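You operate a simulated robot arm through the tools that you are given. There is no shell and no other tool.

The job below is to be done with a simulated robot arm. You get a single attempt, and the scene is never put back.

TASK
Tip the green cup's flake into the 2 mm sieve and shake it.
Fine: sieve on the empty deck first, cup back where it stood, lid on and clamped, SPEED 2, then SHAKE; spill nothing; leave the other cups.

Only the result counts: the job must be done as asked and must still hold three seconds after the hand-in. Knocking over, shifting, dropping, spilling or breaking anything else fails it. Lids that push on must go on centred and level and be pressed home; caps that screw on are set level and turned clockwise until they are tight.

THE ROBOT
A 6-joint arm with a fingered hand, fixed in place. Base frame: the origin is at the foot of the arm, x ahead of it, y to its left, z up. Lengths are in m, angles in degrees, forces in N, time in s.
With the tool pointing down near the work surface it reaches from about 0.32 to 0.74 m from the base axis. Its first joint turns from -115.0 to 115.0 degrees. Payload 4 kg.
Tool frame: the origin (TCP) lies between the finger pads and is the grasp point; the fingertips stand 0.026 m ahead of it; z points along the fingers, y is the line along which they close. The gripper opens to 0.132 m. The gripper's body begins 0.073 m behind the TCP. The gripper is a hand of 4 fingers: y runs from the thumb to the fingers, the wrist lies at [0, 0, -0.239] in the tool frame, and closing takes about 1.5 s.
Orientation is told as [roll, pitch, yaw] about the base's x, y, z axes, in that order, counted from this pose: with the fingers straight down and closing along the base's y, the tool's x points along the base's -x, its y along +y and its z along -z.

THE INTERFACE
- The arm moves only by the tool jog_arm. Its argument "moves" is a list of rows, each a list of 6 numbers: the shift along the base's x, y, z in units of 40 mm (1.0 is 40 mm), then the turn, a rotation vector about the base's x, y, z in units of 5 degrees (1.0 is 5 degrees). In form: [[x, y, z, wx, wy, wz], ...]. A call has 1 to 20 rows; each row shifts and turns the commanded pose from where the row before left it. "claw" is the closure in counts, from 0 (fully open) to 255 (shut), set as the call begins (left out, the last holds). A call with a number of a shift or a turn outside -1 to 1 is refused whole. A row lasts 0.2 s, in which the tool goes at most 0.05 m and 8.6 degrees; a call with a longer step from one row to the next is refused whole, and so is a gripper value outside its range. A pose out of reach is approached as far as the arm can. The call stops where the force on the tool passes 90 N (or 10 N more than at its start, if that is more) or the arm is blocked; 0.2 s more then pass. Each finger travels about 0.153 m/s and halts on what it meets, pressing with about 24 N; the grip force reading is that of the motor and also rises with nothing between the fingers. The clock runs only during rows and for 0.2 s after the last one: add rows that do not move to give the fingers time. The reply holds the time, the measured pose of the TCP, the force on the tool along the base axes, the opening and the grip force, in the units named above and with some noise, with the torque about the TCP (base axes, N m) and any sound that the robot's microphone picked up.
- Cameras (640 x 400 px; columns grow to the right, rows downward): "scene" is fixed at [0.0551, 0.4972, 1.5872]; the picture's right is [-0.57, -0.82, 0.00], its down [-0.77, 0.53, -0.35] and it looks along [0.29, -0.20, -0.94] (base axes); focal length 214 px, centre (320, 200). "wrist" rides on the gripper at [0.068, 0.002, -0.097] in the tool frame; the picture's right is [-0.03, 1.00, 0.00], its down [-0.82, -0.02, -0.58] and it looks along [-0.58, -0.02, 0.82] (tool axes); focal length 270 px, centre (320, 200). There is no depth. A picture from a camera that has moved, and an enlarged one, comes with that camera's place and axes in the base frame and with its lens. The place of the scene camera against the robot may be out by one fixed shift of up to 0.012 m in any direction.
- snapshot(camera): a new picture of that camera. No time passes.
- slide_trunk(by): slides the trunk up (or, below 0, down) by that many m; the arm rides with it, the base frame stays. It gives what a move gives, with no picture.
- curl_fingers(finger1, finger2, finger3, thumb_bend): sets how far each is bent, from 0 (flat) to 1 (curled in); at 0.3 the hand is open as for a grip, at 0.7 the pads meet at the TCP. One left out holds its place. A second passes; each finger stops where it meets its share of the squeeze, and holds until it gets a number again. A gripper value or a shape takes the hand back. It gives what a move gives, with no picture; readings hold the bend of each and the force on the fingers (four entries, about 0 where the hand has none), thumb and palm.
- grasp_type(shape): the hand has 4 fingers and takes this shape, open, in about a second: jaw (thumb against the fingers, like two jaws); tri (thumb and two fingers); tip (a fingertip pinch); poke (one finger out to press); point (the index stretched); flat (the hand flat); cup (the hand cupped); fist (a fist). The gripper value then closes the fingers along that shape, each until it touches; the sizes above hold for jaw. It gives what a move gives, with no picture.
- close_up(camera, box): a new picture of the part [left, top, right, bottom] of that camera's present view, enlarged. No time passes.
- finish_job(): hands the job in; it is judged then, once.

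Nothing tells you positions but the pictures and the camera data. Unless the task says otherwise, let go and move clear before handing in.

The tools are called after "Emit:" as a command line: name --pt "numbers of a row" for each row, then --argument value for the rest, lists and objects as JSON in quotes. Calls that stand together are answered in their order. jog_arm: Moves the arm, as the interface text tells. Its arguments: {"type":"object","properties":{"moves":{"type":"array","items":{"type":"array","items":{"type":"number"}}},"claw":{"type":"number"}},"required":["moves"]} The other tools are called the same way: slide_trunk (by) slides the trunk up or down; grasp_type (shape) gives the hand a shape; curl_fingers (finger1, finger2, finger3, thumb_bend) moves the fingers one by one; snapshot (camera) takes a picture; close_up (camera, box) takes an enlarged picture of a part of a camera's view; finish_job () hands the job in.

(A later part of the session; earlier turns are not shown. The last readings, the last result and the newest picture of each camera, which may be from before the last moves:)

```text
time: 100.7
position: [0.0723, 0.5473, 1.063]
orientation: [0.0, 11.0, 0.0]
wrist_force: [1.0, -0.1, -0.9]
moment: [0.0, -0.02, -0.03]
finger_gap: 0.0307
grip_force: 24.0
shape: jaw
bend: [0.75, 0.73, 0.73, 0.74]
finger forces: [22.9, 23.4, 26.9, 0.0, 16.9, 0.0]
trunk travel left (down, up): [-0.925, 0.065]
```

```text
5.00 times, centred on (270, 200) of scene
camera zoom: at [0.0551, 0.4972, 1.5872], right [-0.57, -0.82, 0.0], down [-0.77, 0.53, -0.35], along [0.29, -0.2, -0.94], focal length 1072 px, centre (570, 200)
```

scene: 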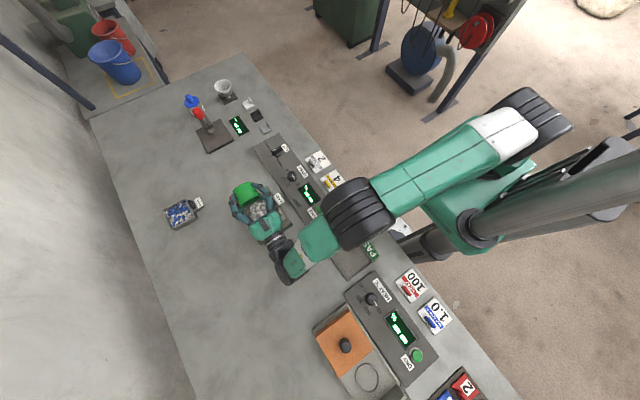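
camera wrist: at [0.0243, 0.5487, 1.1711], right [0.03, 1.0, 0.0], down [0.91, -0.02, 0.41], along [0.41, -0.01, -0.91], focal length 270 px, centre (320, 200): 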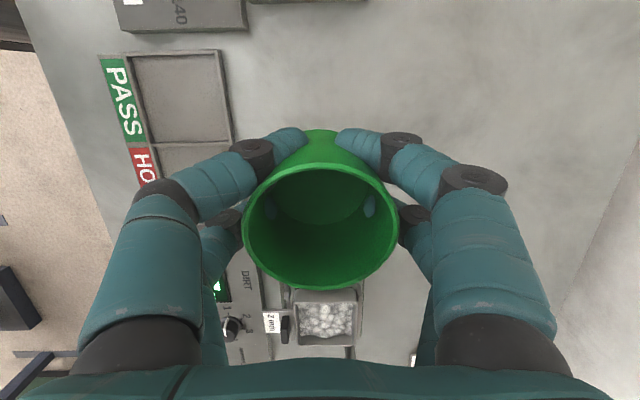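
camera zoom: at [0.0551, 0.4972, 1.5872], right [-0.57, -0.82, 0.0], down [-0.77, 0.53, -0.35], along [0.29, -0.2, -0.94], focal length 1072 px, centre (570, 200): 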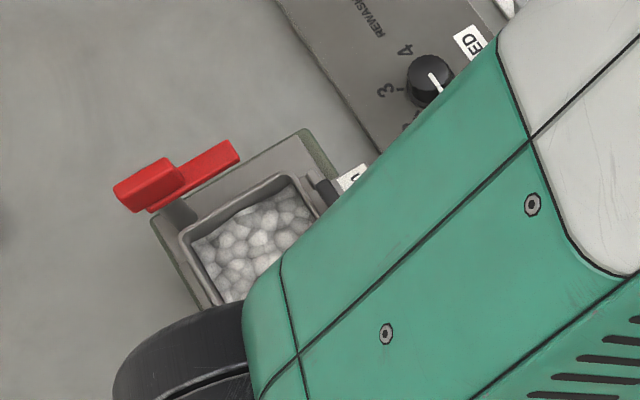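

The flake is all in the sieve. The cup has turned a little in the grip, so I need its present tilt before setting it down.

Emit:
close_up --camera "wrist" --box '[230, 115, 410, 300]'

Emit:
snapshot --camera "scene"

```text
2.16 times, centred on (320, 208) of wrist
camera zoom: at [0.0243, 0.5487, 1.1711], right [0.03, 1.0, 0.0], down [0.91, -0.02, 0.41], along [0.41, -0.01, -0.91], focal length 584 px, centre (320, 184)
```

zoom: 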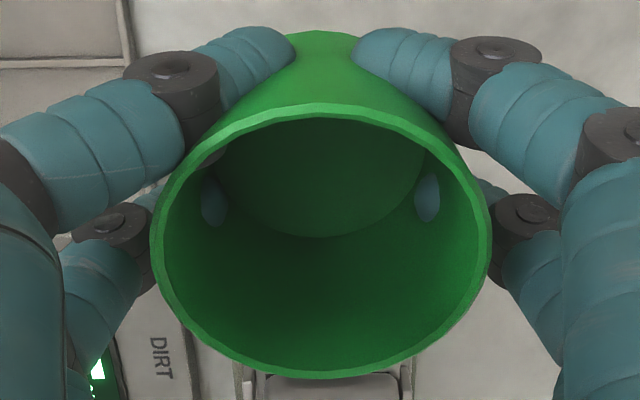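

```text
taken
```

scene: 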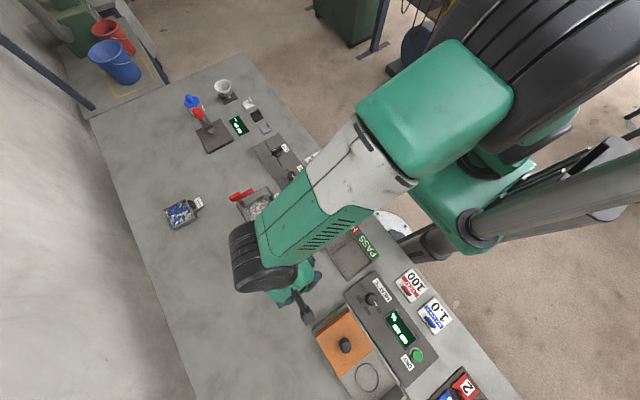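

By the rim's shape the cup leans about 7 degrees in the hand at this pose. I will rotate the hand by -7 degrees so the cup is vertical and come down above its original spot at (0.0703, 0.5503).

Emit:
jog_arm --pt "-0.07 0.04 0 0 -0.7 0" --pt "-0.07 0.04 0 0 -0.7 0" --pt "0 0 -0.7 0 0 0" --pt "0 0 -0.8 0 0 0" --pt "0 0 -0.8 0 0 0" --pt "0 0 -0.8 0 0 0" --pt "0 0 -0.8 0 0 0" --pt "0 0 -0.6 0 0 0" --pt "0 0 0 0 0 0" --pt "0 0 0 0 0 0"

Emit:
snapshot --camera "wrist"

Emit:
close_up --camera "wrist" --box '[230, 115, 410, 300]'

Emit:
close_up --camera "scene" --box '[260, 250, 340, 310]'

```text
time: 102.9
position: [0.0642, 0.5511, 0.8827]
orientation: [0.0, 4.0, -0.1]
wrist_force: [0.2, -0.1, -1.2]
moment: [-0.03, -0.01, -0.04]
finger_gap: 0.0305
grip_force: 24.0
shape: jaw
bend: [0.75, 0.73, 0.73, 0.74]
finger forces: [21.3, 23.4, 26.9, 0.0, 15.7, 0.0]
trunk travel left (down, up): [-0.925, 0.065]
```

```text
taken
camera wrist: at [0.0048, 0.5532, 0.9834], right [0.03, 1.0, 0.0], down [0.85, -0.02, 0.52], along [0.52, -0.02, -0.85], focal length 270 px, centre (320, 200)
```

wrist: 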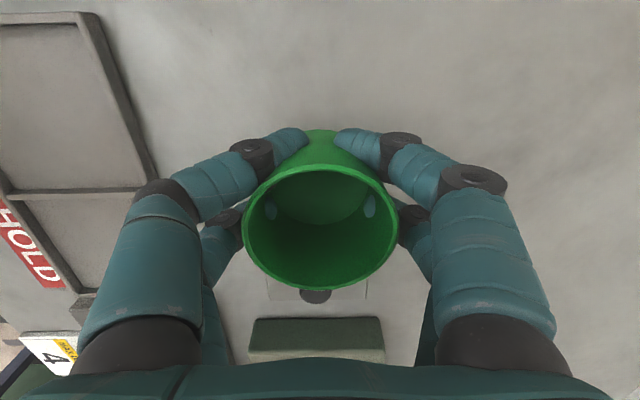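

```text
2.16 times, centred on (320, 208) of wrist
camera zoom: at [0.0048, 0.5532, 0.9834], right [0.03, 1.0, 0.0], down [0.85, -0.02, 0.52], along [0.52, -0.02, -0.85], focal length 584 px, centre (320, 184)
```

zoom: 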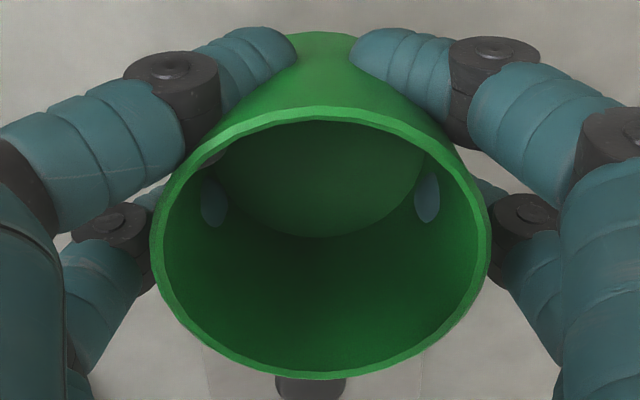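

```text
6.67 times, centred on (300, 280) of scene
camera zoom: at [0.0551, 0.4972, 1.5872], right [-0.57, -0.82, 0.0], down [-0.77, 0.53, -0.35], along [0.29, -0.2, -0.94], focal length 1430 px, centre (453, -333)
```

zoom: 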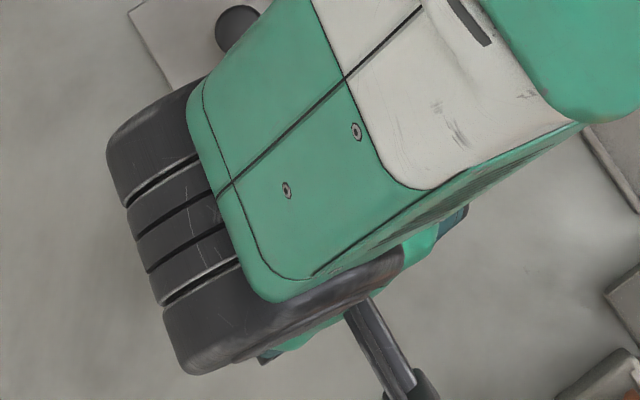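

The cup is now vertical to within a degree and about 50 mm above the bench. I will shift it by -2 mm in x and -1 mm in y and lower it gently.

Emit:
jog_arm --pt "-0.05 -0.02 -0.4 0 0 0" --pt "0 0 -0.4 0 0 0" --pt "0 0 -0.2 0 0 0" --pt "0 0 0 0 0 0"

Emit:
jog_arm --pt "0 0 -0.1 0 0 0" --pt "0 0 0 0 0 0"

Emit:
jog_arm --pt "0 0 -0.06 0 0 0" --pt "0 0 0 0 0 0"

```text
time: 103.9
position: [0.0637, 0.5501, 0.8429]
orientation: [0.0, 4.0, 0.0]
wrist_force: [-0.6, -0.6, -0.4]
moment: [0.0, 0.0, -0.03]
finger_gap: 0.0307
grip_force: 24.0
shape: jaw
bend: [0.75, 0.73, 0.73, 0.74]
finger forces: [21.0, 23.4, 27.0, 0.1, 15.4, 0.0]
trunk travel left (down, up): [-0.925, 0.065]
```

```text
time: 104.5
position: [0.0628, 0.5515, 0.8394]
orientation: [0.0, 4.0, -0.1]
wrist_force: [0.0, -0.1, -0.7]
moment: [0.04, 0.01, 0.03]
finger_gap: 0.0309
grip_force: 23.3
shape: jaw
bend: [0.75, 0.73, 0.73, 0.74]
finger forces: [21.0, 23.4, 26.9, 0.0, 15.3, 0.0]
trunk travel left (down, up): [-0.925, 0.065]
```

```text
time: 105.1
position: [0.0626, 0.5517, 0.8369]
orientation: [0.0, 3.9, 0.0]
wrist_force: [-0.4, -0.7, -0.8]
moment: [-0.01, -0.03, -0.01]
finger_gap: 0.0306
grip_force: 24.1
shape: jaw
bend: [0.75, 0.73, 0.73, 0.74]
finger forces: [20.9, 23.4, 26.9, 0.0, 15.4, 0.0]
trunk travel left (down, up): [-0.925, 0.065]
```

Emit:
jog_arm --pt "0 0 -0.06 0 0 0" --pt "0 0 0 0 0 0"

Emit:
jog_arm --pt "0 0 -0.05 0 0 0" --pt "0 0 0 0 0 0"

Emit:
close_up --camera "wrist" --box '[230, 115, 410, 300]'

```text
time: 105.7
position: [0.0635, 0.5522, 0.8351]
orientation: [-0.1, 4.0, 0.0]
wrist_force: [-0.2, -0.5, 2.6]
moment: [0.08, 0.01, 0.03]
finger_gap: 0.0308
grip_force: 24.3
shape: jaw
bend: [0.76, 0.73, 0.73, 0.74]
finger forces: [21.1, 23.2, 26.9, 0.0, 16.0, 0.1]
trunk travel left (down, up): [-0.925, 0.065]
```

```text
time: 106.3
position: [0.0642, 0.5518, 0.834]
orientation: [0.2, 4.0, 0.0]
wrist_force: [-0.7, 2.9, 14.9]
moment: [0.13, -0.01, 0.01]
finger_gap: 0.0308
grip_force: 24.0
shape: jaw
bend: [0.76, 0.73, 0.73, 0.74]
finger forces: [22.0, 24.6, 26.3, 0.1, 16.6, 0.0]
trunk travel left (down, up): [-0.925, 0.065]
```

```text
2.16 times, centred on (320, 208) of wrist
camera zoom: at [0.0034, 0.5529, 0.9354], right [0.03, 1.0, 0.0], down [0.85, -0.02, 0.52], along [0.52, -0.01, -0.85], focal length 584 px, centre (320, 184)
```

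zoom: 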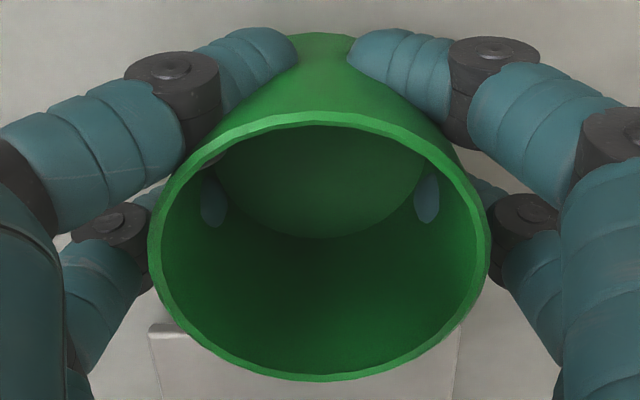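

The cup has touched down within about 1 mm of its original place. I will ease off the pressure and open the fingers.

Emit:
jog_arm --pt "0 0 0.02 0 0 0" --pt "0 0 0 0 0 0"

Emit:
jog_arm --pt "0 0 0 0 0 0" --pt "0 0 0 0 0 0" --pt "0 0 0 0 0 0" --claw 120

Emit:
snapshot --camera "wrist"

```text
time: 106.9
position: [0.0628, 0.5515, 0.8342]
orientation: [0.1, 4.0, 0.0]
wrist_force: [-1.4, 4.3, 17.2]
moment: [0.23, 0.01, 0.02]
finger_gap: 0.031
grip_force: 24.3
shape: jaw
bend: [0.76, 0.73, 0.73, 0.74]
finger forces: [23.0, 25.6, 25.4, 0.0, 16.4, 0.0]
trunk travel left (down, up): [-0.925, 0.065]
```

```text
time: 107.7
position: [0.0634, 0.5505, 0.8325]
orientation: [-0.1, 4.0, -0.1]
wrist_force: [0.7, 0.0, -1.0]
moment: [0.01, -0.02, 0.03]
finger_gap: 0.0692
grip_force: 0.0
shape: jaw
bend: [0.72, 0.72, 0.72, 0.7]
finger forces: [0.0, 0.0, 0.0, 0.0, 0.0, 0.0]
trunk travel left (down, up): [-0.925, 0.065]
```

```text
taken
camera wrist: at [0.0037, 0.5523, 0.9336], right [0.03, 1.0, 0.0], down [0.85, -0.02, 0.52], along [0.52, -0.02, -0.85], focal length 270 px, centre (320, 200)
```

wrist: 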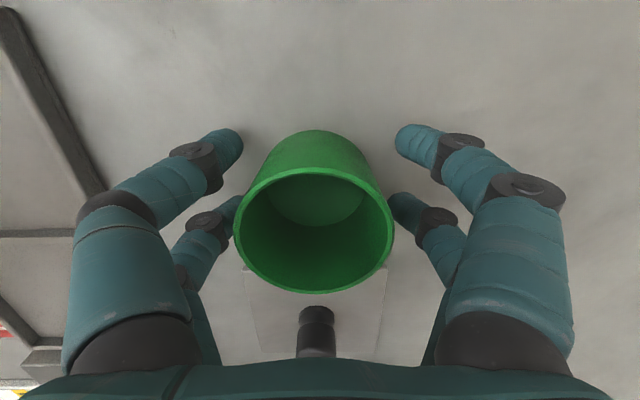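

The cup stands upright within about 2–3 mm of its original place. I will open wider and rise straight up.

Emit:
jog_arm --pt "0 0 0 0 0 0" --pt "0 0 0 0 0 0" --pt "0 0 0.3 0 0 0" --pt "0 0 0.6 0 0 0" --pt "0 0 0.9 0 0 0" --pt "0 0 0.9 0 0 0" --pt "0 0 0.9 0 0 0" --pt "0 0 0.9 0 0 0" --pt "0 0 0 0 0 0" --claw 50

Emit:
snapshot --camera "wrist"

Emit:
snapshot --camera "scene"

```text
time: 109.7
position: [0.0627, 0.5497, 1.0129]
orientation: [0.0, 4.0, -0.1]
wrist_force: [0.4, -0.2, -0.4]
moment: [0.0, 0.01, 0.01]
finger_gap: 0.1057
grip_force: 0.0
shape: jaw
bend: [0.59, 0.59, 0.59, 0.44]
finger forces: [0.1, 0.0, 0.0, 0.0, 0.1, 0.0]
trunk travel left (down, up): [-0.925, 0.065]
```

```text
taken
camera wrist: at [0.0028, 0.5524, 1.1137], right [0.03, 1.0, 0.0], down [0.85, -0.02, 0.52], along [0.52, -0.02, -0.85], focal length 270 px, centre (320, 200)
```

wrist: 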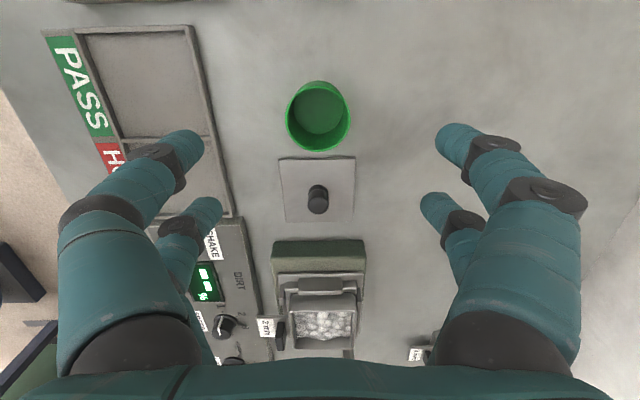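

```text
taken
```

scene: 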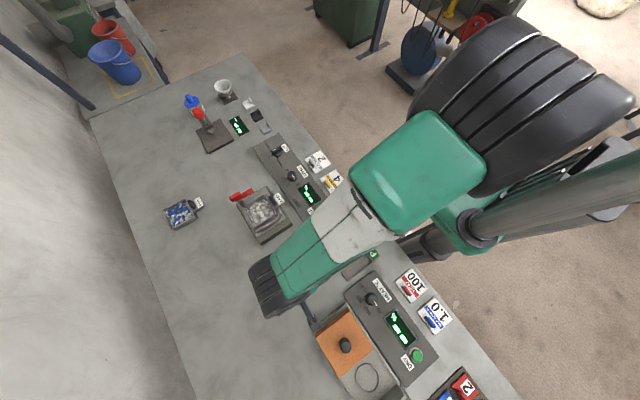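

The green cup is back in place and empty. Next is the lid: I will move over it with the hand vertical and narrow the fingers, to grip its knob with all four digits.

Emit:
jog_arm --pt "0.5 -0.02 0 0 -0.8 0" --pt "0.8 -0.02 0 0 0 0" --pt "0.8 -0.02 0 0 0 0" --pt "0.7 0 0 0 0 0" --pt "0 0 -0.8 0 0 0" --pt "0 0 -0.8 0 0 0" --pt "0 0 0 0 0 0" --pt "0 0 0 0 0 0" --claw 110

Emit:
snapshot --camera "wrist"

Emit:
close_up --camera "wrist" --box '[230, 90, 410, 240]'

```text
time: 111.5
position: [0.1735, 0.5499, 0.9479]
orientation: [0.1, 0.0, -0.1]
wrist_force: [0.3, 0.0, -0.8]
moment: [0.01, 0.01, 0.02]
finger_gap: 0.0757
grip_force: 0.0
shape: jaw
bend: [0.72, 0.72, 0.72, 0.7]
finger forces: [0.1, 0.0, 0.1, 0.1, 0.1, 0.0]
trunk travel left (down, up): [-0.925, 0.065]
```

```text
taken
camera wrist: at [0.1066, 0.5523, 1.0456], right [0.03, 1.0, 0.0], down [0.82, -0.02, 0.58], along [0.58, -0.02, -0.82], focal length 270 px, centre (320, 200)
```

wrist: 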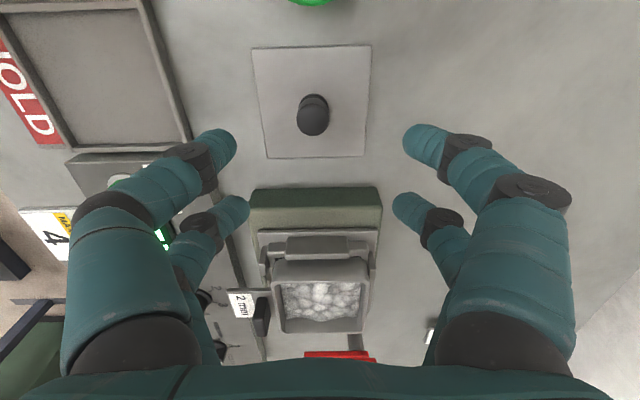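

```text
2.67 times, centred on (320, 165) of wrist
camera zoom: at [0.1066, 0.5523, 1.0456], right [0.03, 1.0, 0.0], down [0.82, -0.02, 0.58], along [0.58, -0.02, -0.82], focal length 721 px, centre (320, 293)
```

zoom: 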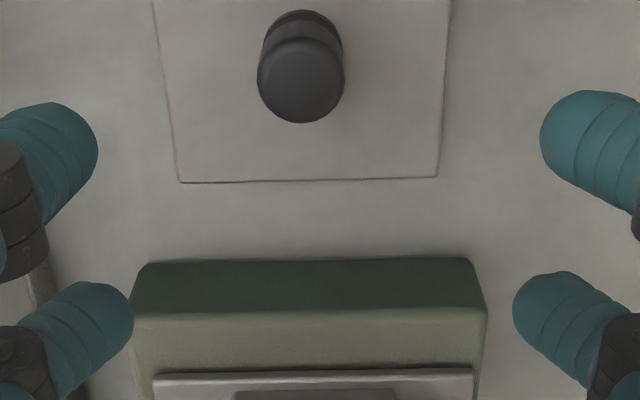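

The knob axis is near (0.178, 0.545) with its top at about z 0.836. I will move over it and come down in stages.

Emit:
jog_arm --pt "0.11 -0.12 0 0 0 0" --pt "0 0 -0.7 0 0 0" --pt "0 0 -0.7 0 0 0" --pt "0 0 -0.4 0 0 0" --pt "0 0 0 0 0 0" --pt "0 0 0 0 0 0"

Emit:
snapshot --camera "wrist"

Emit:
close_up --camera "wrist" --box '[230, 110, 410, 260]'

```text
time: 112.9
position: [0.1784, 0.5475, 0.8769]
orientation: [0.1, 0.0, -0.1]
wrist_force: [0.1, 0.5, 0.0]
moment: [0.01, -0.03, 0.02]
finger_gap: 0.0757
grip_force: 0.1
shape: jaw
bend: [0.72, 0.72, 0.72, 0.7]
finger forces: [0.0, 0.0, 0.0, 0.0, 0.0, 0.0]
trunk travel left (down, up): [-0.925, 0.065]
```

```text
taken
camera wrist: at [0.113, 0.5482, 0.974], right [0.03, 1.0, 0.0], down [0.82, -0.02, 0.58], along [0.58, -0.01, -0.82], focal length 270 px, centre (320, 200)
```

wrist: 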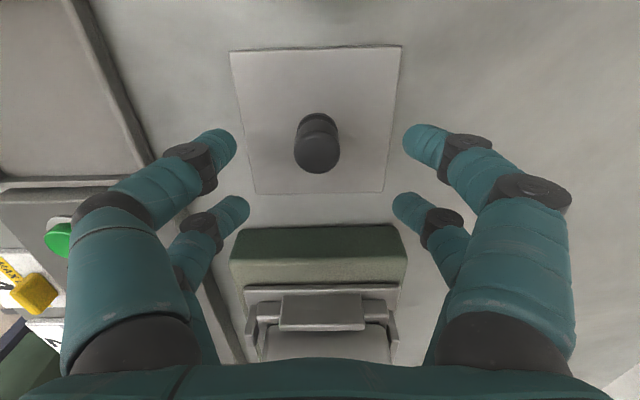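

```text
2.67 times, centred on (320, 185) of wrist
camera zoom: at [0.113, 0.5482, 0.974], right [0.03, 1.0, 0.0], down [0.82, -0.02, 0.58], along [0.58, -0.01, -0.82], focal length 721 px, centre (320, 240)
```

zoom: 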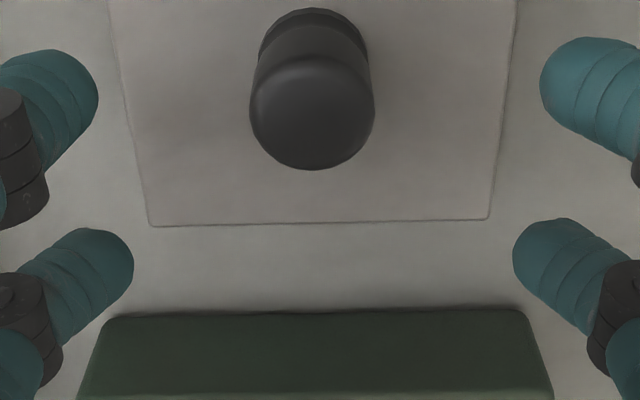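

Emit:
jog_arm --pt "0 -0.045 -0.4 0 0 0" --pt "0 0 -0.5 0 0 0" --pt "0 0 0 0 0 0" --pt "0 0 0 0 0 0" --claw 150

Emit:
close_up --camera "wrist" --box '[220, 110, 420, 260]'

```text
time: 113.9
position: [0.1787, 0.5422, 0.8399]
orientation: [0.1, 0.0, 0.0]
wrist_force: [0.5, 0.3, 0.2]
moment: [-0.03, 0.0, 0.0]
finger_gap: 0.0549
grip_force: 0.1
shape: jaw
bend: [0.73, 0.73, 0.73, 0.7]
finger forces: [0.1, 0.0, 0.0, 0.0, 0.0, 0.0]
trunk travel left (down, up): [-0.925, 0.065]
```

```text
2.67 times, centred on (320, 185) of wrist
camera zoom: at [0.1126, 0.5448, 0.9367], right [0.03, 1.0, 0.0], down [0.82, -0.02, 0.58], along [0.58, -0.02, -0.82], focal length 721 px, centre (320, 240)
```

zoom: 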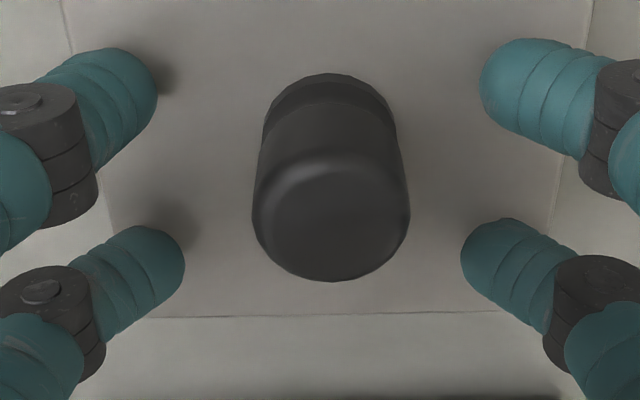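

The knob is 2 mm to the +y side of centre, so I will correct that and close on it.

Emit:
jog_arm --pt "-0.01 0.045 0 0 0 0" --pt "0 0 0 0 0 0"

Emit:
jog_arm --pt "0 0 0 0 0 0" --pt "0 0 0 0 0 0" --pt "0 0 0 0 0 0" --pt "0 0 0 0 0 0" --pt "0 0 0 0 0 0" --claw 255

Emit:
close_up --camera "wrist" --box '[220, 110, 420, 260]'

Emit:
snapshot --camera "wrist"

```text
time: 114.5
position: [0.1792, 0.546, 0.8393]
orientation: [0.1, 0.0, 0.0]
wrist_force: [0.2, 0.6, -0.3]
moment: [0.03, -0.01, 0.01]
finger_gap: 0.0548
grip_force: 0.0
shape: jaw
bend: [0.73, 0.73, 0.73, 0.7]
finger forces: [0.1, 0.0, 0.0, 0.0, 0.0, 0.1]
trunk travel left (down, up): [-0.925, 0.065]
```

```text
time: 115.7
position: [0.1793, 0.5455, 0.8406]
orientation: [0.0, 0.0, 0.0]
wrist_force: [0.1, -0.4, -0.2]
moment: [-0.01, -0.08, -0.02]
finger_gap: 0.0
grip_force: 24.2
shape: jaw
bend: [0.72, 0.61, 0.61, 0.71]
finger forces: [0.1, 0.1, 0.0, 0.0, 0.0, 0.0]
trunk travel left (down, up): [-0.925, 0.065]
```

```text
2.67 times, centred on (320, 185) of wrist
camera zoom: at [0.1123, 0.5473, 0.9371], right [0.03, 1.0, 0.0], down [0.82, -0.02, 0.58], along [0.58, -0.02, -0.82], focal length 721 px, centre (320, 240)
```

zoom: 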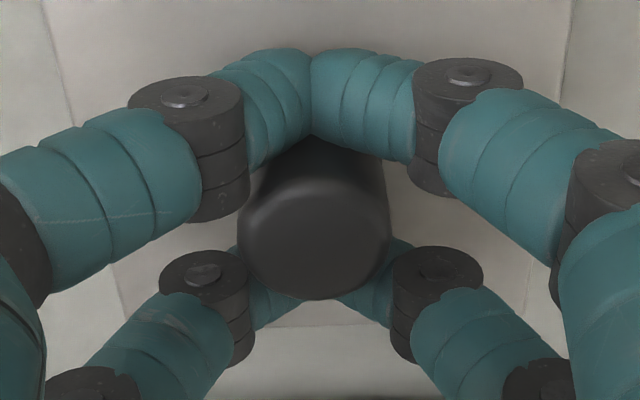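

```text
taken
camera wrist: at [0.1123, 0.5473, 0.9371], right [0.03, 1.0, 0.0], down [0.82, -0.02, 0.58], along [0.58, -0.02, -0.82], focal length 270 px, centre (320, 200)
```

wrist: 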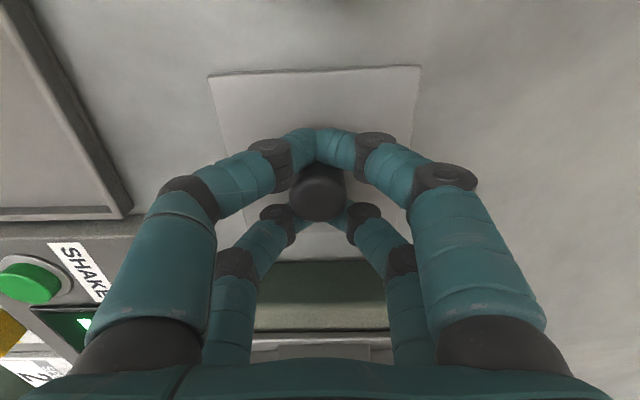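

The finger pairs closed on either side of the knob without gripping it. I will open, shift back so that the far pair straddles the knob, and close again.

Emit:
jog_arm --pt "0 0 0 0 0 0" --pt "0 0 0 0 0 0" --pt "0 0 0 0 0 0" --pt "0 0 0 0 0 0" --pt "-0.23 -0.01 0 0 0 0" --pt "-0.24 0 0 0 0 0" --pt "0 0 0 0 0 0" --pt "0 0 0 0 0 0" --claw 150

Emit:
close_up --camera "wrist" --box '[220, 130, 420, 280]'

```text
time: 117.5
position: [0.1618, 0.544, 0.841]
orientation: [0.0, -0.1, 0.0]
wrist_force: [0.3, 0.7, -0.1]
moment: [0.0, 0.01, -0.02]
finger_gap: 0.0538
grip_force: 0.1
shape: jaw
bend: [0.73, 0.73, 0.73, 0.7]
finger forces: [0.1, 0.1, 0.0, 0.1, 0.0, 0.0]
trunk travel left (down, up): [-0.925, 0.065]
```

```text
2.67 times, centred on (320, 205) of wrist
camera zoom: at [0.094, 0.546, 0.9376], right [0.03, 1.0, 0.0], down [0.82, -0.02, 0.58], along [0.58, -0.02, -0.82], focal length 721 px, centre (320, 187)
```

zoom: 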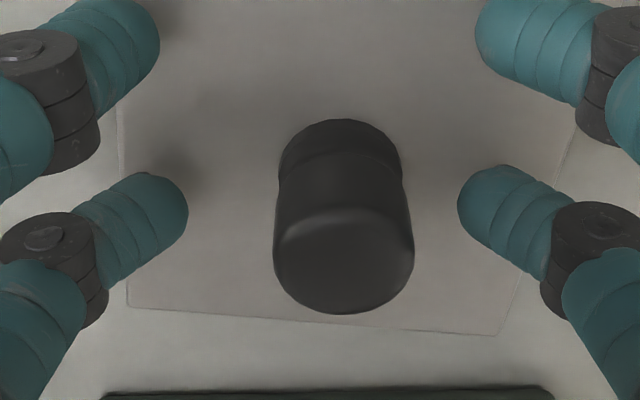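

The lid got turned by about -8 degrees and shifted a few mm by that attempt. I will turn the hand to match the lid and line up the far pair with the knob.

Emit:
jog_arm --pt "0.05 0.08 0 0 0 -0.82" --pt "0.05 0.07 0 0 0 -0.82" --pt "0 0 0 0 0 0" --pt "0 0 0 0 0 0"

Emit:
snapshot --camera "wrist"

Emit:
close_up --camera "wrist" --box '[220, 130, 420, 280]'

```text
time: 118.5
position: [0.1648, 0.5499, 0.8411]
orientation: [0.1, 0.0, -8.3]
wrist_force: [0.4, -0.3, 0.0]
moment: [0.0, 0.03, 0.04]
finger_gap: 0.0539
grip_force: 0.0
shape: jaw
bend: [0.73, 0.73, 0.73, 0.7]
finger forces: [0.0, 0.0, 0.0, 0.0, 0.0, 0.0]
trunk travel left (down, up): [-0.925, 0.065]
```

```text
taken
camera wrist: at [0.0988, 0.5621, 0.938], right [0.17, 0.99, 0.0], down [0.8, -0.14, 0.58], along [0.57, -0.1, -0.82], focal length 270 px, centre (320, 200)
```

wrist: 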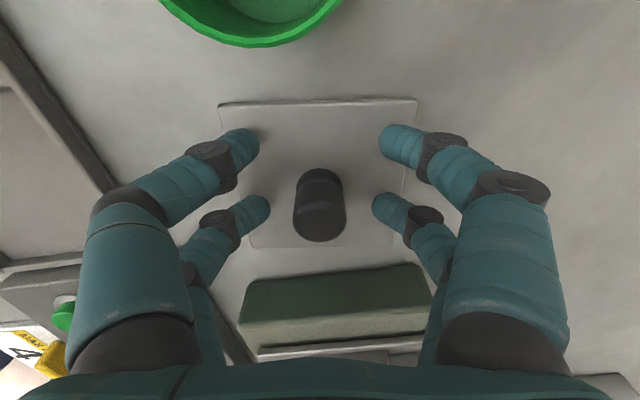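

```text
2.67 times, centred on (320, 205) of wrist
camera zoom: at [0.0988, 0.5621, 0.938], right [0.17, 0.99, 0.0], down [0.8, -0.14, 0.58], along [0.57, -0.1, -0.82], focal length 721 px, centre (320, 187)
```

zoom: 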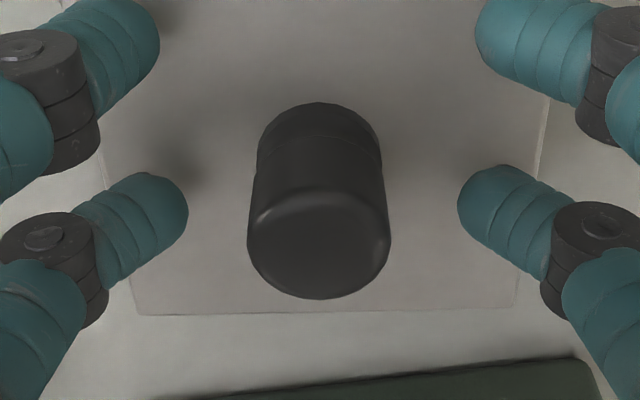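

The hand is aligned with the lid and the knob lies exactly at the far pair. I will close.

Emit:
jog_arm --pt "0 0 0 0 0 0" --pt "0 0 0 0 0 0" --pt "0 0 0 0 0 0" --pt "0 0 0 0 0 0" --pt "0 0 0 0 0 0" --claw 255

Emit:
snapshot --camera "wrist"

Emit:
close_up --camera "wrist" --box '[220, 130, 420, 280]'

```text
time: 119.7
position: [0.1644, 0.5505, 0.8409]
orientation: [0.0, 0.0, -8.2]
wrist_force: [0.1, -0.4, -1.3]
moment: [0.02, 0.01, 0.01]
finger_gap: 0.0
grip_force: 23.6
shape: jaw
bend: [0.62, 0.72, 0.73, 0.7]
finger forces: [0.1, 20.2, 20.2, 0.0, 0.0, 0.0]
trunk travel left (down, up): [-0.925, 0.065]
```

```text
taken
camera wrist: at [0.0988, 0.5621, 0.9379], right [0.17, 0.99, 0.0], down [0.8, -0.14, 0.58], along [0.57, -0.1, -0.82], focal length 270 px, centre (320, 200)
```

wrist: 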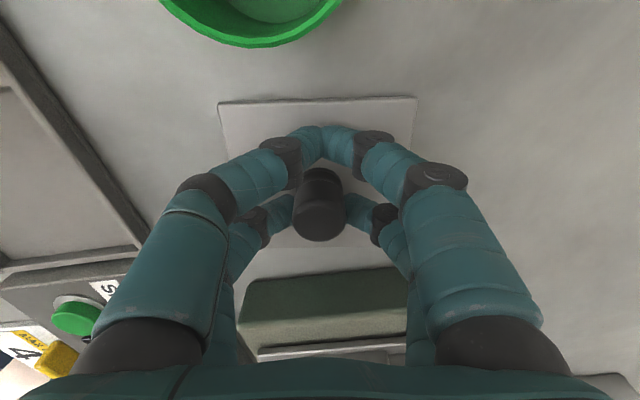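

```text
2.67 times, centred on (320, 205) of wrist
camera zoom: at [0.0988, 0.5621, 0.9379], right [0.17, 0.99, 0.0], down [0.8, -0.14, 0.58], along [0.57, -0.1, -0.82], focal length 721 px, centre (320, 187)
```

zoom: 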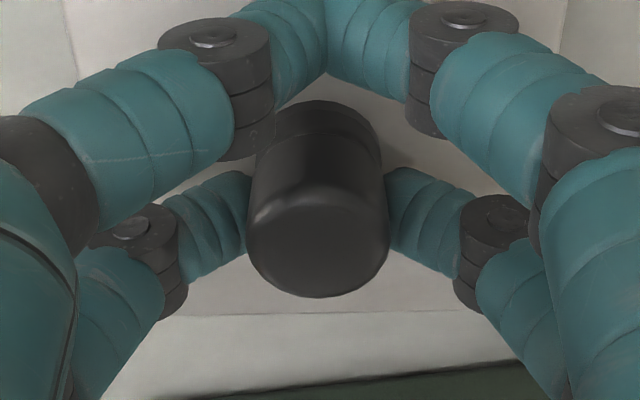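

The knob is held with 20 N per digit. I will lift the lid, square it up and carry it over the sieve.

Emit:
jog_arm --pt "0 0 0.15 0 0 0" --pt "0 0 0.3 0 0 0" --pt "0 0 0.5 0 0 0" --pt "0 0 0.7 0 0 0" --pt "0 0 0.8 0 0 0" --pt "0 0 0.8 0 0 0" --pt "0 0 0.8 0 0 0" --pt "0 0 0.4 0 0 0" --pt "0 0 0 0 0 0"

Emit:
snapshot --camera "wrist"

```text
time: 121.7
position: [0.1661, 0.5532, 1.0218]
orientation: [0.1, -0.1, -8.2]
wrist_force: [0.0, 0.1, -0.7]
moment: [0.01, 0.03, 0.01]
finger_gap: 0.0
grip_force: 23.7
shape: jaw
bend: [0.62, 0.72, 0.73, 0.7]
finger forces: [0.0, 20.2, 20.1, 0.0, 0.0, 0.0]
trunk travel left (down, up): [-0.925, 0.065]
```

```text
taken
camera wrist: at [0.0995, 0.5638, 1.1184], right [0.17, 0.99, 0.0], down [0.8, -0.14, 0.58], along [0.57, -0.1, -0.82], focal length 270 px, centre (320, 200)
```

wrist: 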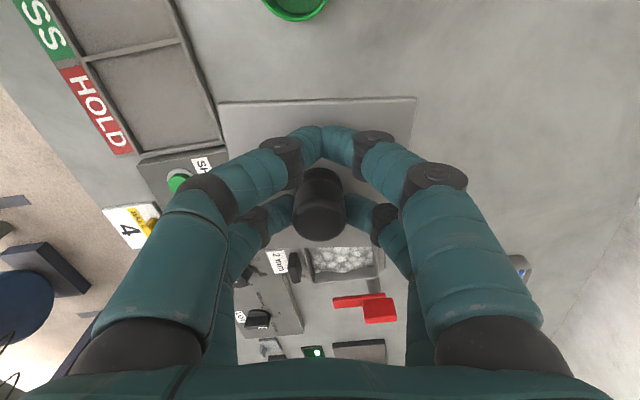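

The lid hangs level. I will square it up and move over the sieve.

Emit:
jog_arm --pt "0.3 0 0 0 0 0.4" --pt "0.5 -0.02 0 0 0 0.4" --pt "0.6 -0.02 0 0 0 0.4" --pt "0.6 -0.03 0 0 0 0.44" --pt "0.6 -0.03 0 0 0 0" --pt "0.6 -0.03 0 0 0 0" --pt "0.5 -0.02 0 0 0 0" --pt "0.4 0 0 0 0 0" --pt "0 0 -0.4 0 0 0" --pt "0 0 0 0 0 0" --pt "0 0 0 0 0 0"

Emit:
snapshot --camera "wrist"

Emit:
close_up --camera "scene" --box '[210, 160, 330, 240]'

```text
time: 124.1
position: [0.327, 0.5468, 1.0049]
orientation: [0.0, 0.0, 0.0]
wrist_force: [-1.0, -0.3, -0.3]
moment: [-0.02, 0.03, -0.03]
finger_gap: 0.0
grip_force: 23.2
shape: jaw
bend: [0.62, 0.72, 0.73, 0.7]
finger forces: [0.0, 20.2, 20.2, 0.1, 0.0, 0.1]
trunk travel left (down, up): [-0.925, 0.065]
```

```text
taken
camera wrist: at [0.2609, 0.5481, 1.1004], right [0.03, 1.0, 0.0], down [0.82, -0.02, 0.58], along [0.58, -0.02, -0.82], focal length 270 px, centre (320, 200)
```

wrist: 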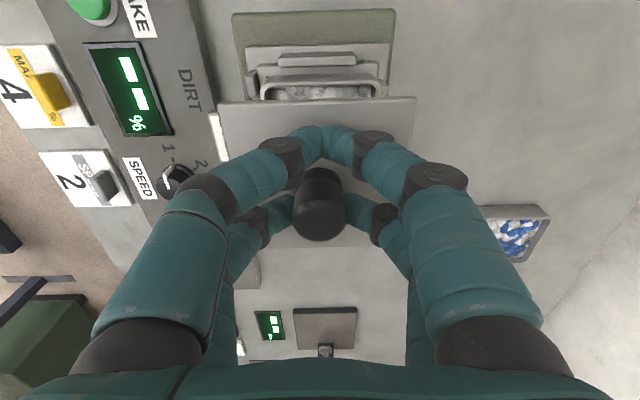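

```text
5.00 times, centred on (270, 200) of scene
camera zoom: at [0.0551, 0.4972, 1.5872], right [-0.57, -0.82, 0.0], down [-0.77, 0.53, -0.35], along [0.29, -0.2, -0.94], focal length 1072 px, centre (570, 200)
```

zoom: 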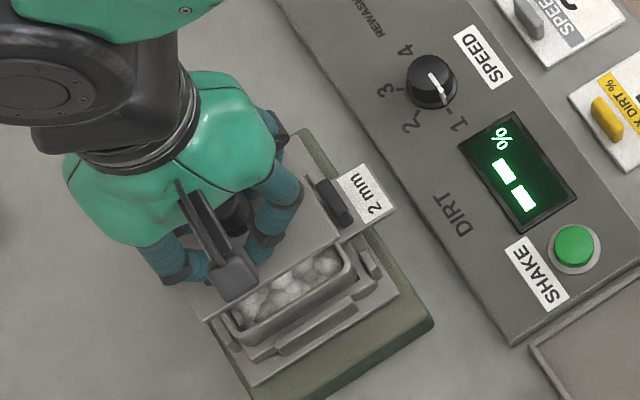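

The lid is nearly above the sieve. I will shift it about +6 mm in x and +1.5 mm in y, come lower and measure again.

Emit:
jog_arm --pt "0.15 0.035 -0.3 0 0 0" --pt "0 0 -0.5 0 0 0" --pt "0 0 -0.3 0 0 0" --pt "0 0 0 0 0 0" --pt "0 0 0 0 0 0"

Emit:
snapshot --camera "wrist"

Emit:
close_up --camera "wrist" --box '[200, 30, 320, 130]'

Emit:
close_up --camera "wrist" --box '[320, 30, 440, 130]'

```text
time: 125.3
position: [0.335, 0.5459, 0.9601]
orientation: [-0.1, 0.1, 0.0]
wrist_force: [0.8, -0.2, -1.4]
moment: [-0.04, 0.02, 0.0]
finger_gap: 0.0
grip_force: 23.6
shape: jaw
bend: [0.62, 0.72, 0.73, 0.7]
finger forces: [0.0, 20.1, 20.0, 0.0, 0.0, 0.1]
trunk travel left (down, up): [-0.925, 0.065]
```

```text
taken
camera wrist: at [0.2682, 0.5482, 1.056], right [0.03, 1.0, 0.0], down [0.82, -0.02, 0.58], along [0.58, -0.02, -0.82], focal length 270 px, centre (320, 200)
```

wrist: 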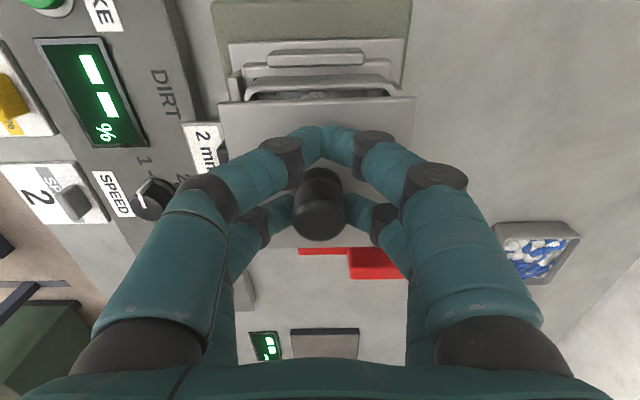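

```text
4.00 times, centred on (260, 80) of wrist
camera zoom: at [0.2682, 0.5482, 1.056], right [0.03, 1.0, 0.0], down [0.82, -0.02, 0.58], along [0.58, -0.02, -0.82], focal length 1081 px, centre (560, 680)
```

zoom: 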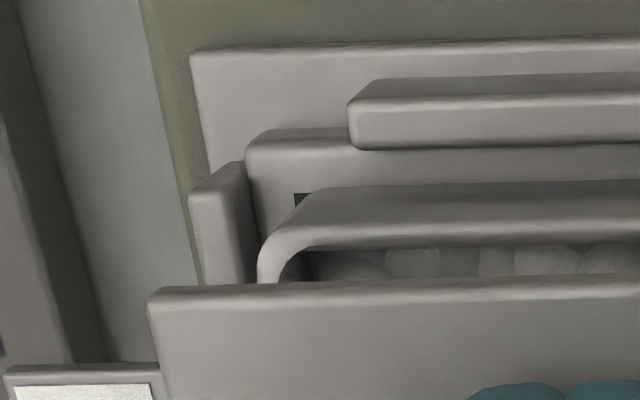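

```text
4.00 times, centred on (380, 80) of wrist
camera zoom: at [0.2682, 0.5482, 1.056], right [0.03, 1.0, 0.0], down [0.82, -0.02, 0.58], along [0.58, -0.02, -0.82], focal length 1081 px, centre (80, 680)
```

zoom: 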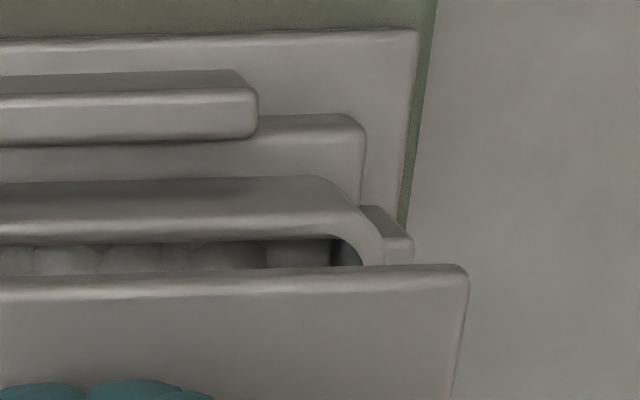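

The lid is centred in x and about 1 mm short in y. I will correct that and lower in small steps until it touches.

Emit:
jog_arm --pt "-0.02 0.03 -0.2 0 0 0" --pt "0 0 -0.25 0 0 0" --pt "0 0 0 0 0 0" --pt "0 0 0 0 0 0"

Emit:
close_up --camera "wrist" --box '[200, 30, 320, 130]'

Emit:
close_up --camera "wrist" --box '[320, 30, 440, 130]'

```text
time: 126.3
position: [0.3329, 0.5457, 0.9407]
orientation: [0.0, -0.1, 0.1]
wrist_force: [0.6, -0.1, -0.5]
moment: [0.03, 0.01, 0.03]
finger_gap: 0.0
grip_force: 24.1
shape: jaw
bend: [0.62, 0.72, 0.73, 0.7]
finger forces: [0.1, 20.2, 20.1, 0.1, 0.0, 0.0]
trunk travel left (down, up): [-0.925, 0.065]
```

```text
4.00 times, centred on (260, 80) of wrist
camera zoom: at [0.2667, 0.5483, 1.0381], right [0.03, 1.0, 0.0], down [0.82, -0.02, 0.58], along [0.58, -0.02, -0.82], focal length 1081 px, centre (560, 680)
```

zoom: 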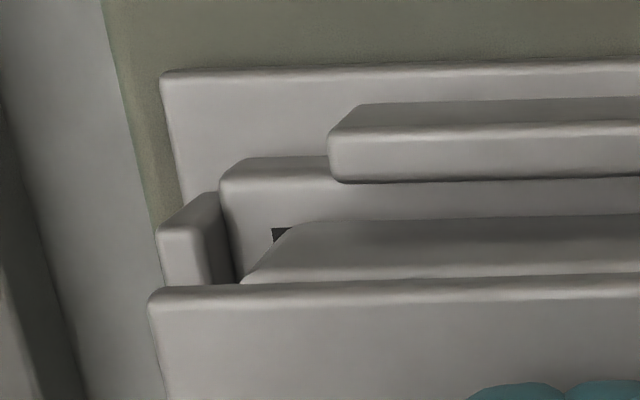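

```text
4.00 times, centred on (380, 80) of wrist
camera zoom: at [0.2667, 0.5483, 1.0381], right [0.03, 1.0, 0.0], down [0.82, -0.02, 0.58], along [0.58, -0.02, -0.82], focal length 1081 px, centre (80, 680)
```

zoom: 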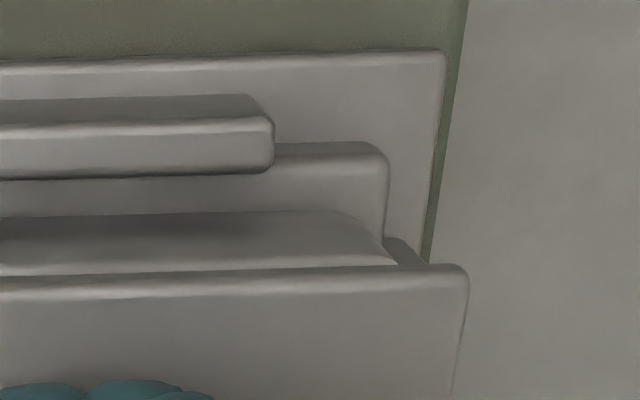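

Emit:
jog_arm --pt "0 0.05 -0.1 0 0 0" --pt "0 0 0 0 0 0" --pt "0 0 0 0 0 0"

Emit:
jog_arm --pt "0 0 -0.08 0 0 0" --pt "0 0 0 0 0 0"

Emit:
close_up --camera "wrist" --box '[200, 30, 320, 130]'

Emit:
close_up --camera "wrist" --box '[320, 30, 440, 130]'

```text
time: 127.1
position: [0.3332, 0.5486, 0.9377]
orientation: [0.0, -0.1, 0.0]
wrist_force: [-0.4, -0.2, -1.8]
moment: [-0.01, -0.02, -0.02]
finger_gap: 0.0
grip_force: 24.3
shape: jaw
bend: [0.62, 0.72, 0.73, 0.7]
finger forces: [0.0, 20.2, 20.2, 0.0, 0.0, 0.0]
trunk travel left (down, up): [-0.925, 0.065]
```

```text
time: 127.7
position: [0.3341, 0.5486, 0.9345]
orientation: [0.0, -0.1, -0.1]
wrist_force: [0.1, -0.2, -1.4]
moment: [0.0, 0.0, 0.01]
finger_gap: 0.0
grip_force: 23.8
shape: jaw
bend: [0.62, 0.72, 0.73, 0.7]
finger forces: [0.0, 20.3, 20.0, 0.0, 0.1, 0.0]
trunk travel left (down, up): [-0.925, 0.065]
```

```text
4.00 times, centred on (260, 80) of wrist
camera zoom: at [0.2663, 0.5503, 1.0312], right [0.03, 1.0, 0.0], down [0.82, -0.02, 0.58], along [0.58, -0.02, -0.82], focal length 1081 px, centre (560, 680)
```

zoom: 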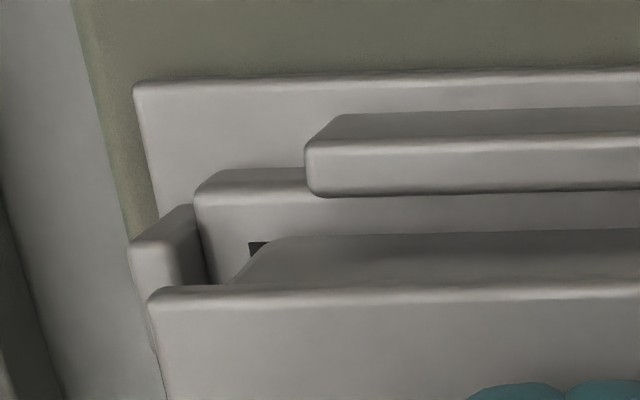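

```text
4.00 times, centred on (380, 80) of wrist
camera zoom: at [0.2663, 0.5503, 1.0312], right [0.03, 1.0, 0.0], down [0.82, -0.02, 0.58], along [0.58, -0.02, -0.82], focal length 1081 px, centre (80, 680)
```

zoom: 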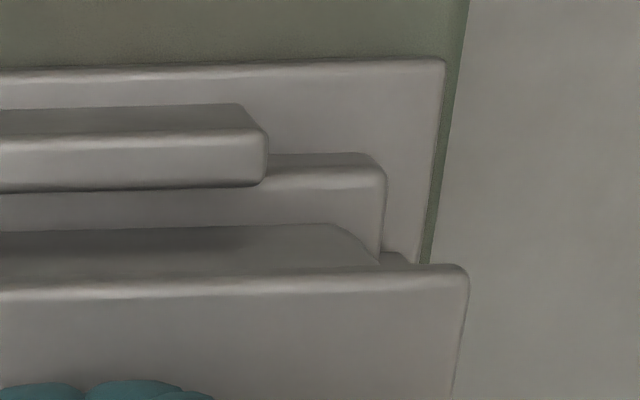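

The lid is now centred over the sieve to within about 1 mm. I will keep lowering in small steps until the force shows contact.

Emit:
jog_arm --pt "0 0 -0.06 0 0 0" --pt "0 0 0 0 0 0"

Emit:
jog_arm --pt "0 0 -0.05 0 0 0" --pt "0 0 0 0 0 0"

Emit:
jog_arm --pt "0 0 -0.05 0 0 0" --pt "0 0 0 0 0 0"

```text
time: 128.3
position: [0.3333, 0.5488, 0.9318]
orientation: [0.0, 0.0, 0.1]
wrist_force: [0.0, -0.7, -0.5]
moment: [0.0, 0.0, 0.02]
finger_gap: 0.0002
grip_force: 23.8
shape: jaw
bend: [0.62, 0.72, 0.73, 0.7]
finger forces: [0.0, 20.2, 20.2, 0.1, 0.0, 0.0]
trunk travel left (down, up): [-0.925, 0.065]
```

```text
time: 128.9
position: [0.3329, 0.5483, 0.9307]
orientation: [-0.1, 0.0, 0.1]
wrist_force: [-0.2, -0.1, -0.8]
moment: [-0.01, 0.01, 0.04]
finger_gap: 0.0
grip_force: 23.8
shape: jaw
bend: [0.62, 0.72, 0.73, 0.7]
finger forces: [0.0, 20.3, 20.0, 0.1, 0.0, 0.0]
trunk travel left (down, up): [-0.925, 0.065]
```

```text
time: 129.5
position: [0.3325, 0.5494, 0.9278]
orientation: [0.0, -0.1, 0.0]
wrist_force: [0.4, 0.1, -0.5]
moment: [-0.01, -0.02, -0.06]
finger_gap: 0.0
grip_force: 24.1
shape: jaw
bend: [0.62, 0.72, 0.73, 0.7]
finger forces: [0.0, 20.4, 20.2, 0.1, 0.0, 0.0]
trunk travel left (down, up): [-0.925, 0.065]
```

Emit:
jog_arm --pt "0 0 -0.05 0 0 0" --pt "0 0 0 0 0 0"

Emit:
jog_arm --pt "0 0 -0.04 0 0 0" --pt "0 0 0 0 0 0"

Emit:
snapshot --camera "wrist"

Emit:
close_up --camera "scene" --box '[225, 180, 305, 230]'

```text
time: 130.1
position: [0.3335, 0.5477, 0.9268]
orientation: [0.2, -0.1, 0.0]
wrist_force: [1.2, -1.2, 6.7]
moment: [-0.03, -0.14, -0.01]
finger_gap: 0.0
grip_force: 24.0
shape: jaw
bend: [0.62, 0.73, 0.73, 0.7]
finger forces: [0.0, 22.2, 22.9, 0.1, 0.0, 0.0]
trunk travel left (down, up): [-0.925, 0.065]
```

```text
time: 130.7
position: [0.3331, 0.5488, 0.9255]
orientation: [0.2, -0.1, 0.1]
wrist_force: [-0.3, 0.6, 16.9]
moment: [0.07, -0.07, -0.02]
finger_gap: 0.0
grip_force: 23.8
shape: jaw
bend: [0.63, 0.73, 0.73, 0.7]
finger forces: [0.0, 23.5, 24.3, 0.1, 0.0, 0.0]
trunk travel left (down, up): [-0.925, 0.065]
```

```text
taken
camera wrist: at [0.266, 0.5504, 1.0228], right [0.03, 1.0, 0.0], down [0.81, -0.02, 0.58], along [0.58, -0.01, -0.82], focal length 270 px, centre (320, 200)
```

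wrist: 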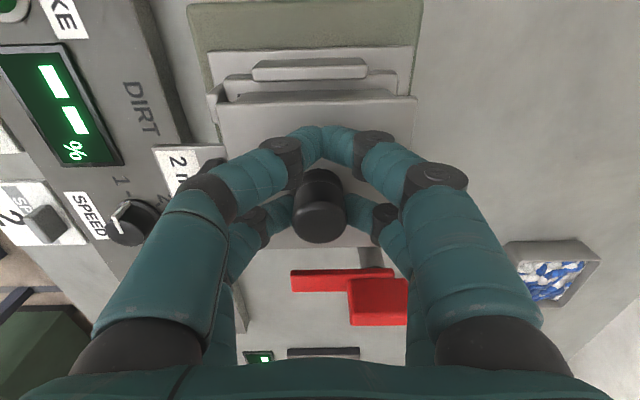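

```text
8.00 times, centred on (265, 205) of scene
camera zoom: at [0.0551, 0.4972, 1.5872], right [-0.57, -0.82, 0.0], down [-0.77, 0.53, -0.35], along [0.29, -0.2, -0.94], focal length 1716 px, centre (760, 160)
```

zoom: 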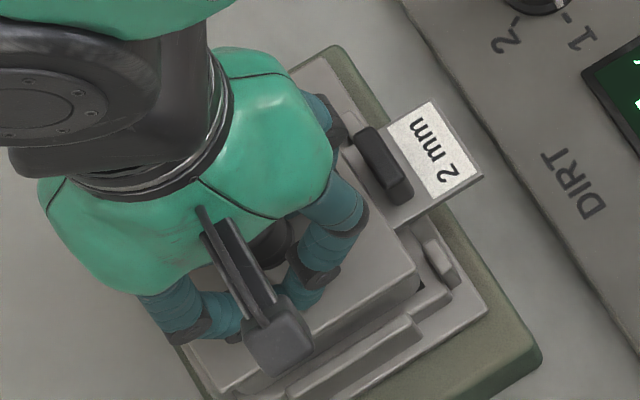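

The lid touches at 17 N and covers the sieve. I will press a little more and listen for a seat.

Emit:
jog_arm --pt "0 0 -0.05 0 0 0" --pt "0 0 0 0 0 0"

Emit:
jog_arm --pt "0 0 -0.05 0 0 0" --pt "0 0 0 0 0 0"

```text
time: 131.3
position: [0.3326, 0.5498, 0.9262]
orientation: [0.4, -0.2, -0.1]
wrist_force: [0.0, 4.2, 30.7]
moment: [0.13, 0.07, -0.09]
finger_gap: 0.0002
grip_force: 23.9
shape: jaw
bend: [0.63, 0.73, 0.73, 0.7]
finger forces: [0.1, 24.8, 25.0, 0.0, 0.1, 0.1]
trunk travel left (down, up): [-0.925, 0.065]
```

```text
time: 131.9
position: [0.3339, 0.5488, 0.9254]
orientation: [0.5, -0.3, -0.1]
wrist_force: [-0.3, 3.0, 40.8]
moment: [0.07, 0.25, -0.05]
finger_gap: 0.0002
grip_force: 24.2
shape: jaw
bend: [0.64, 0.73, 0.73, 0.7]
finger forces: [0.0, 25.3, 25.0, 0.1, 0.1, 0.1]
trunk travel left (down, up): [-0.925, 0.065]
```

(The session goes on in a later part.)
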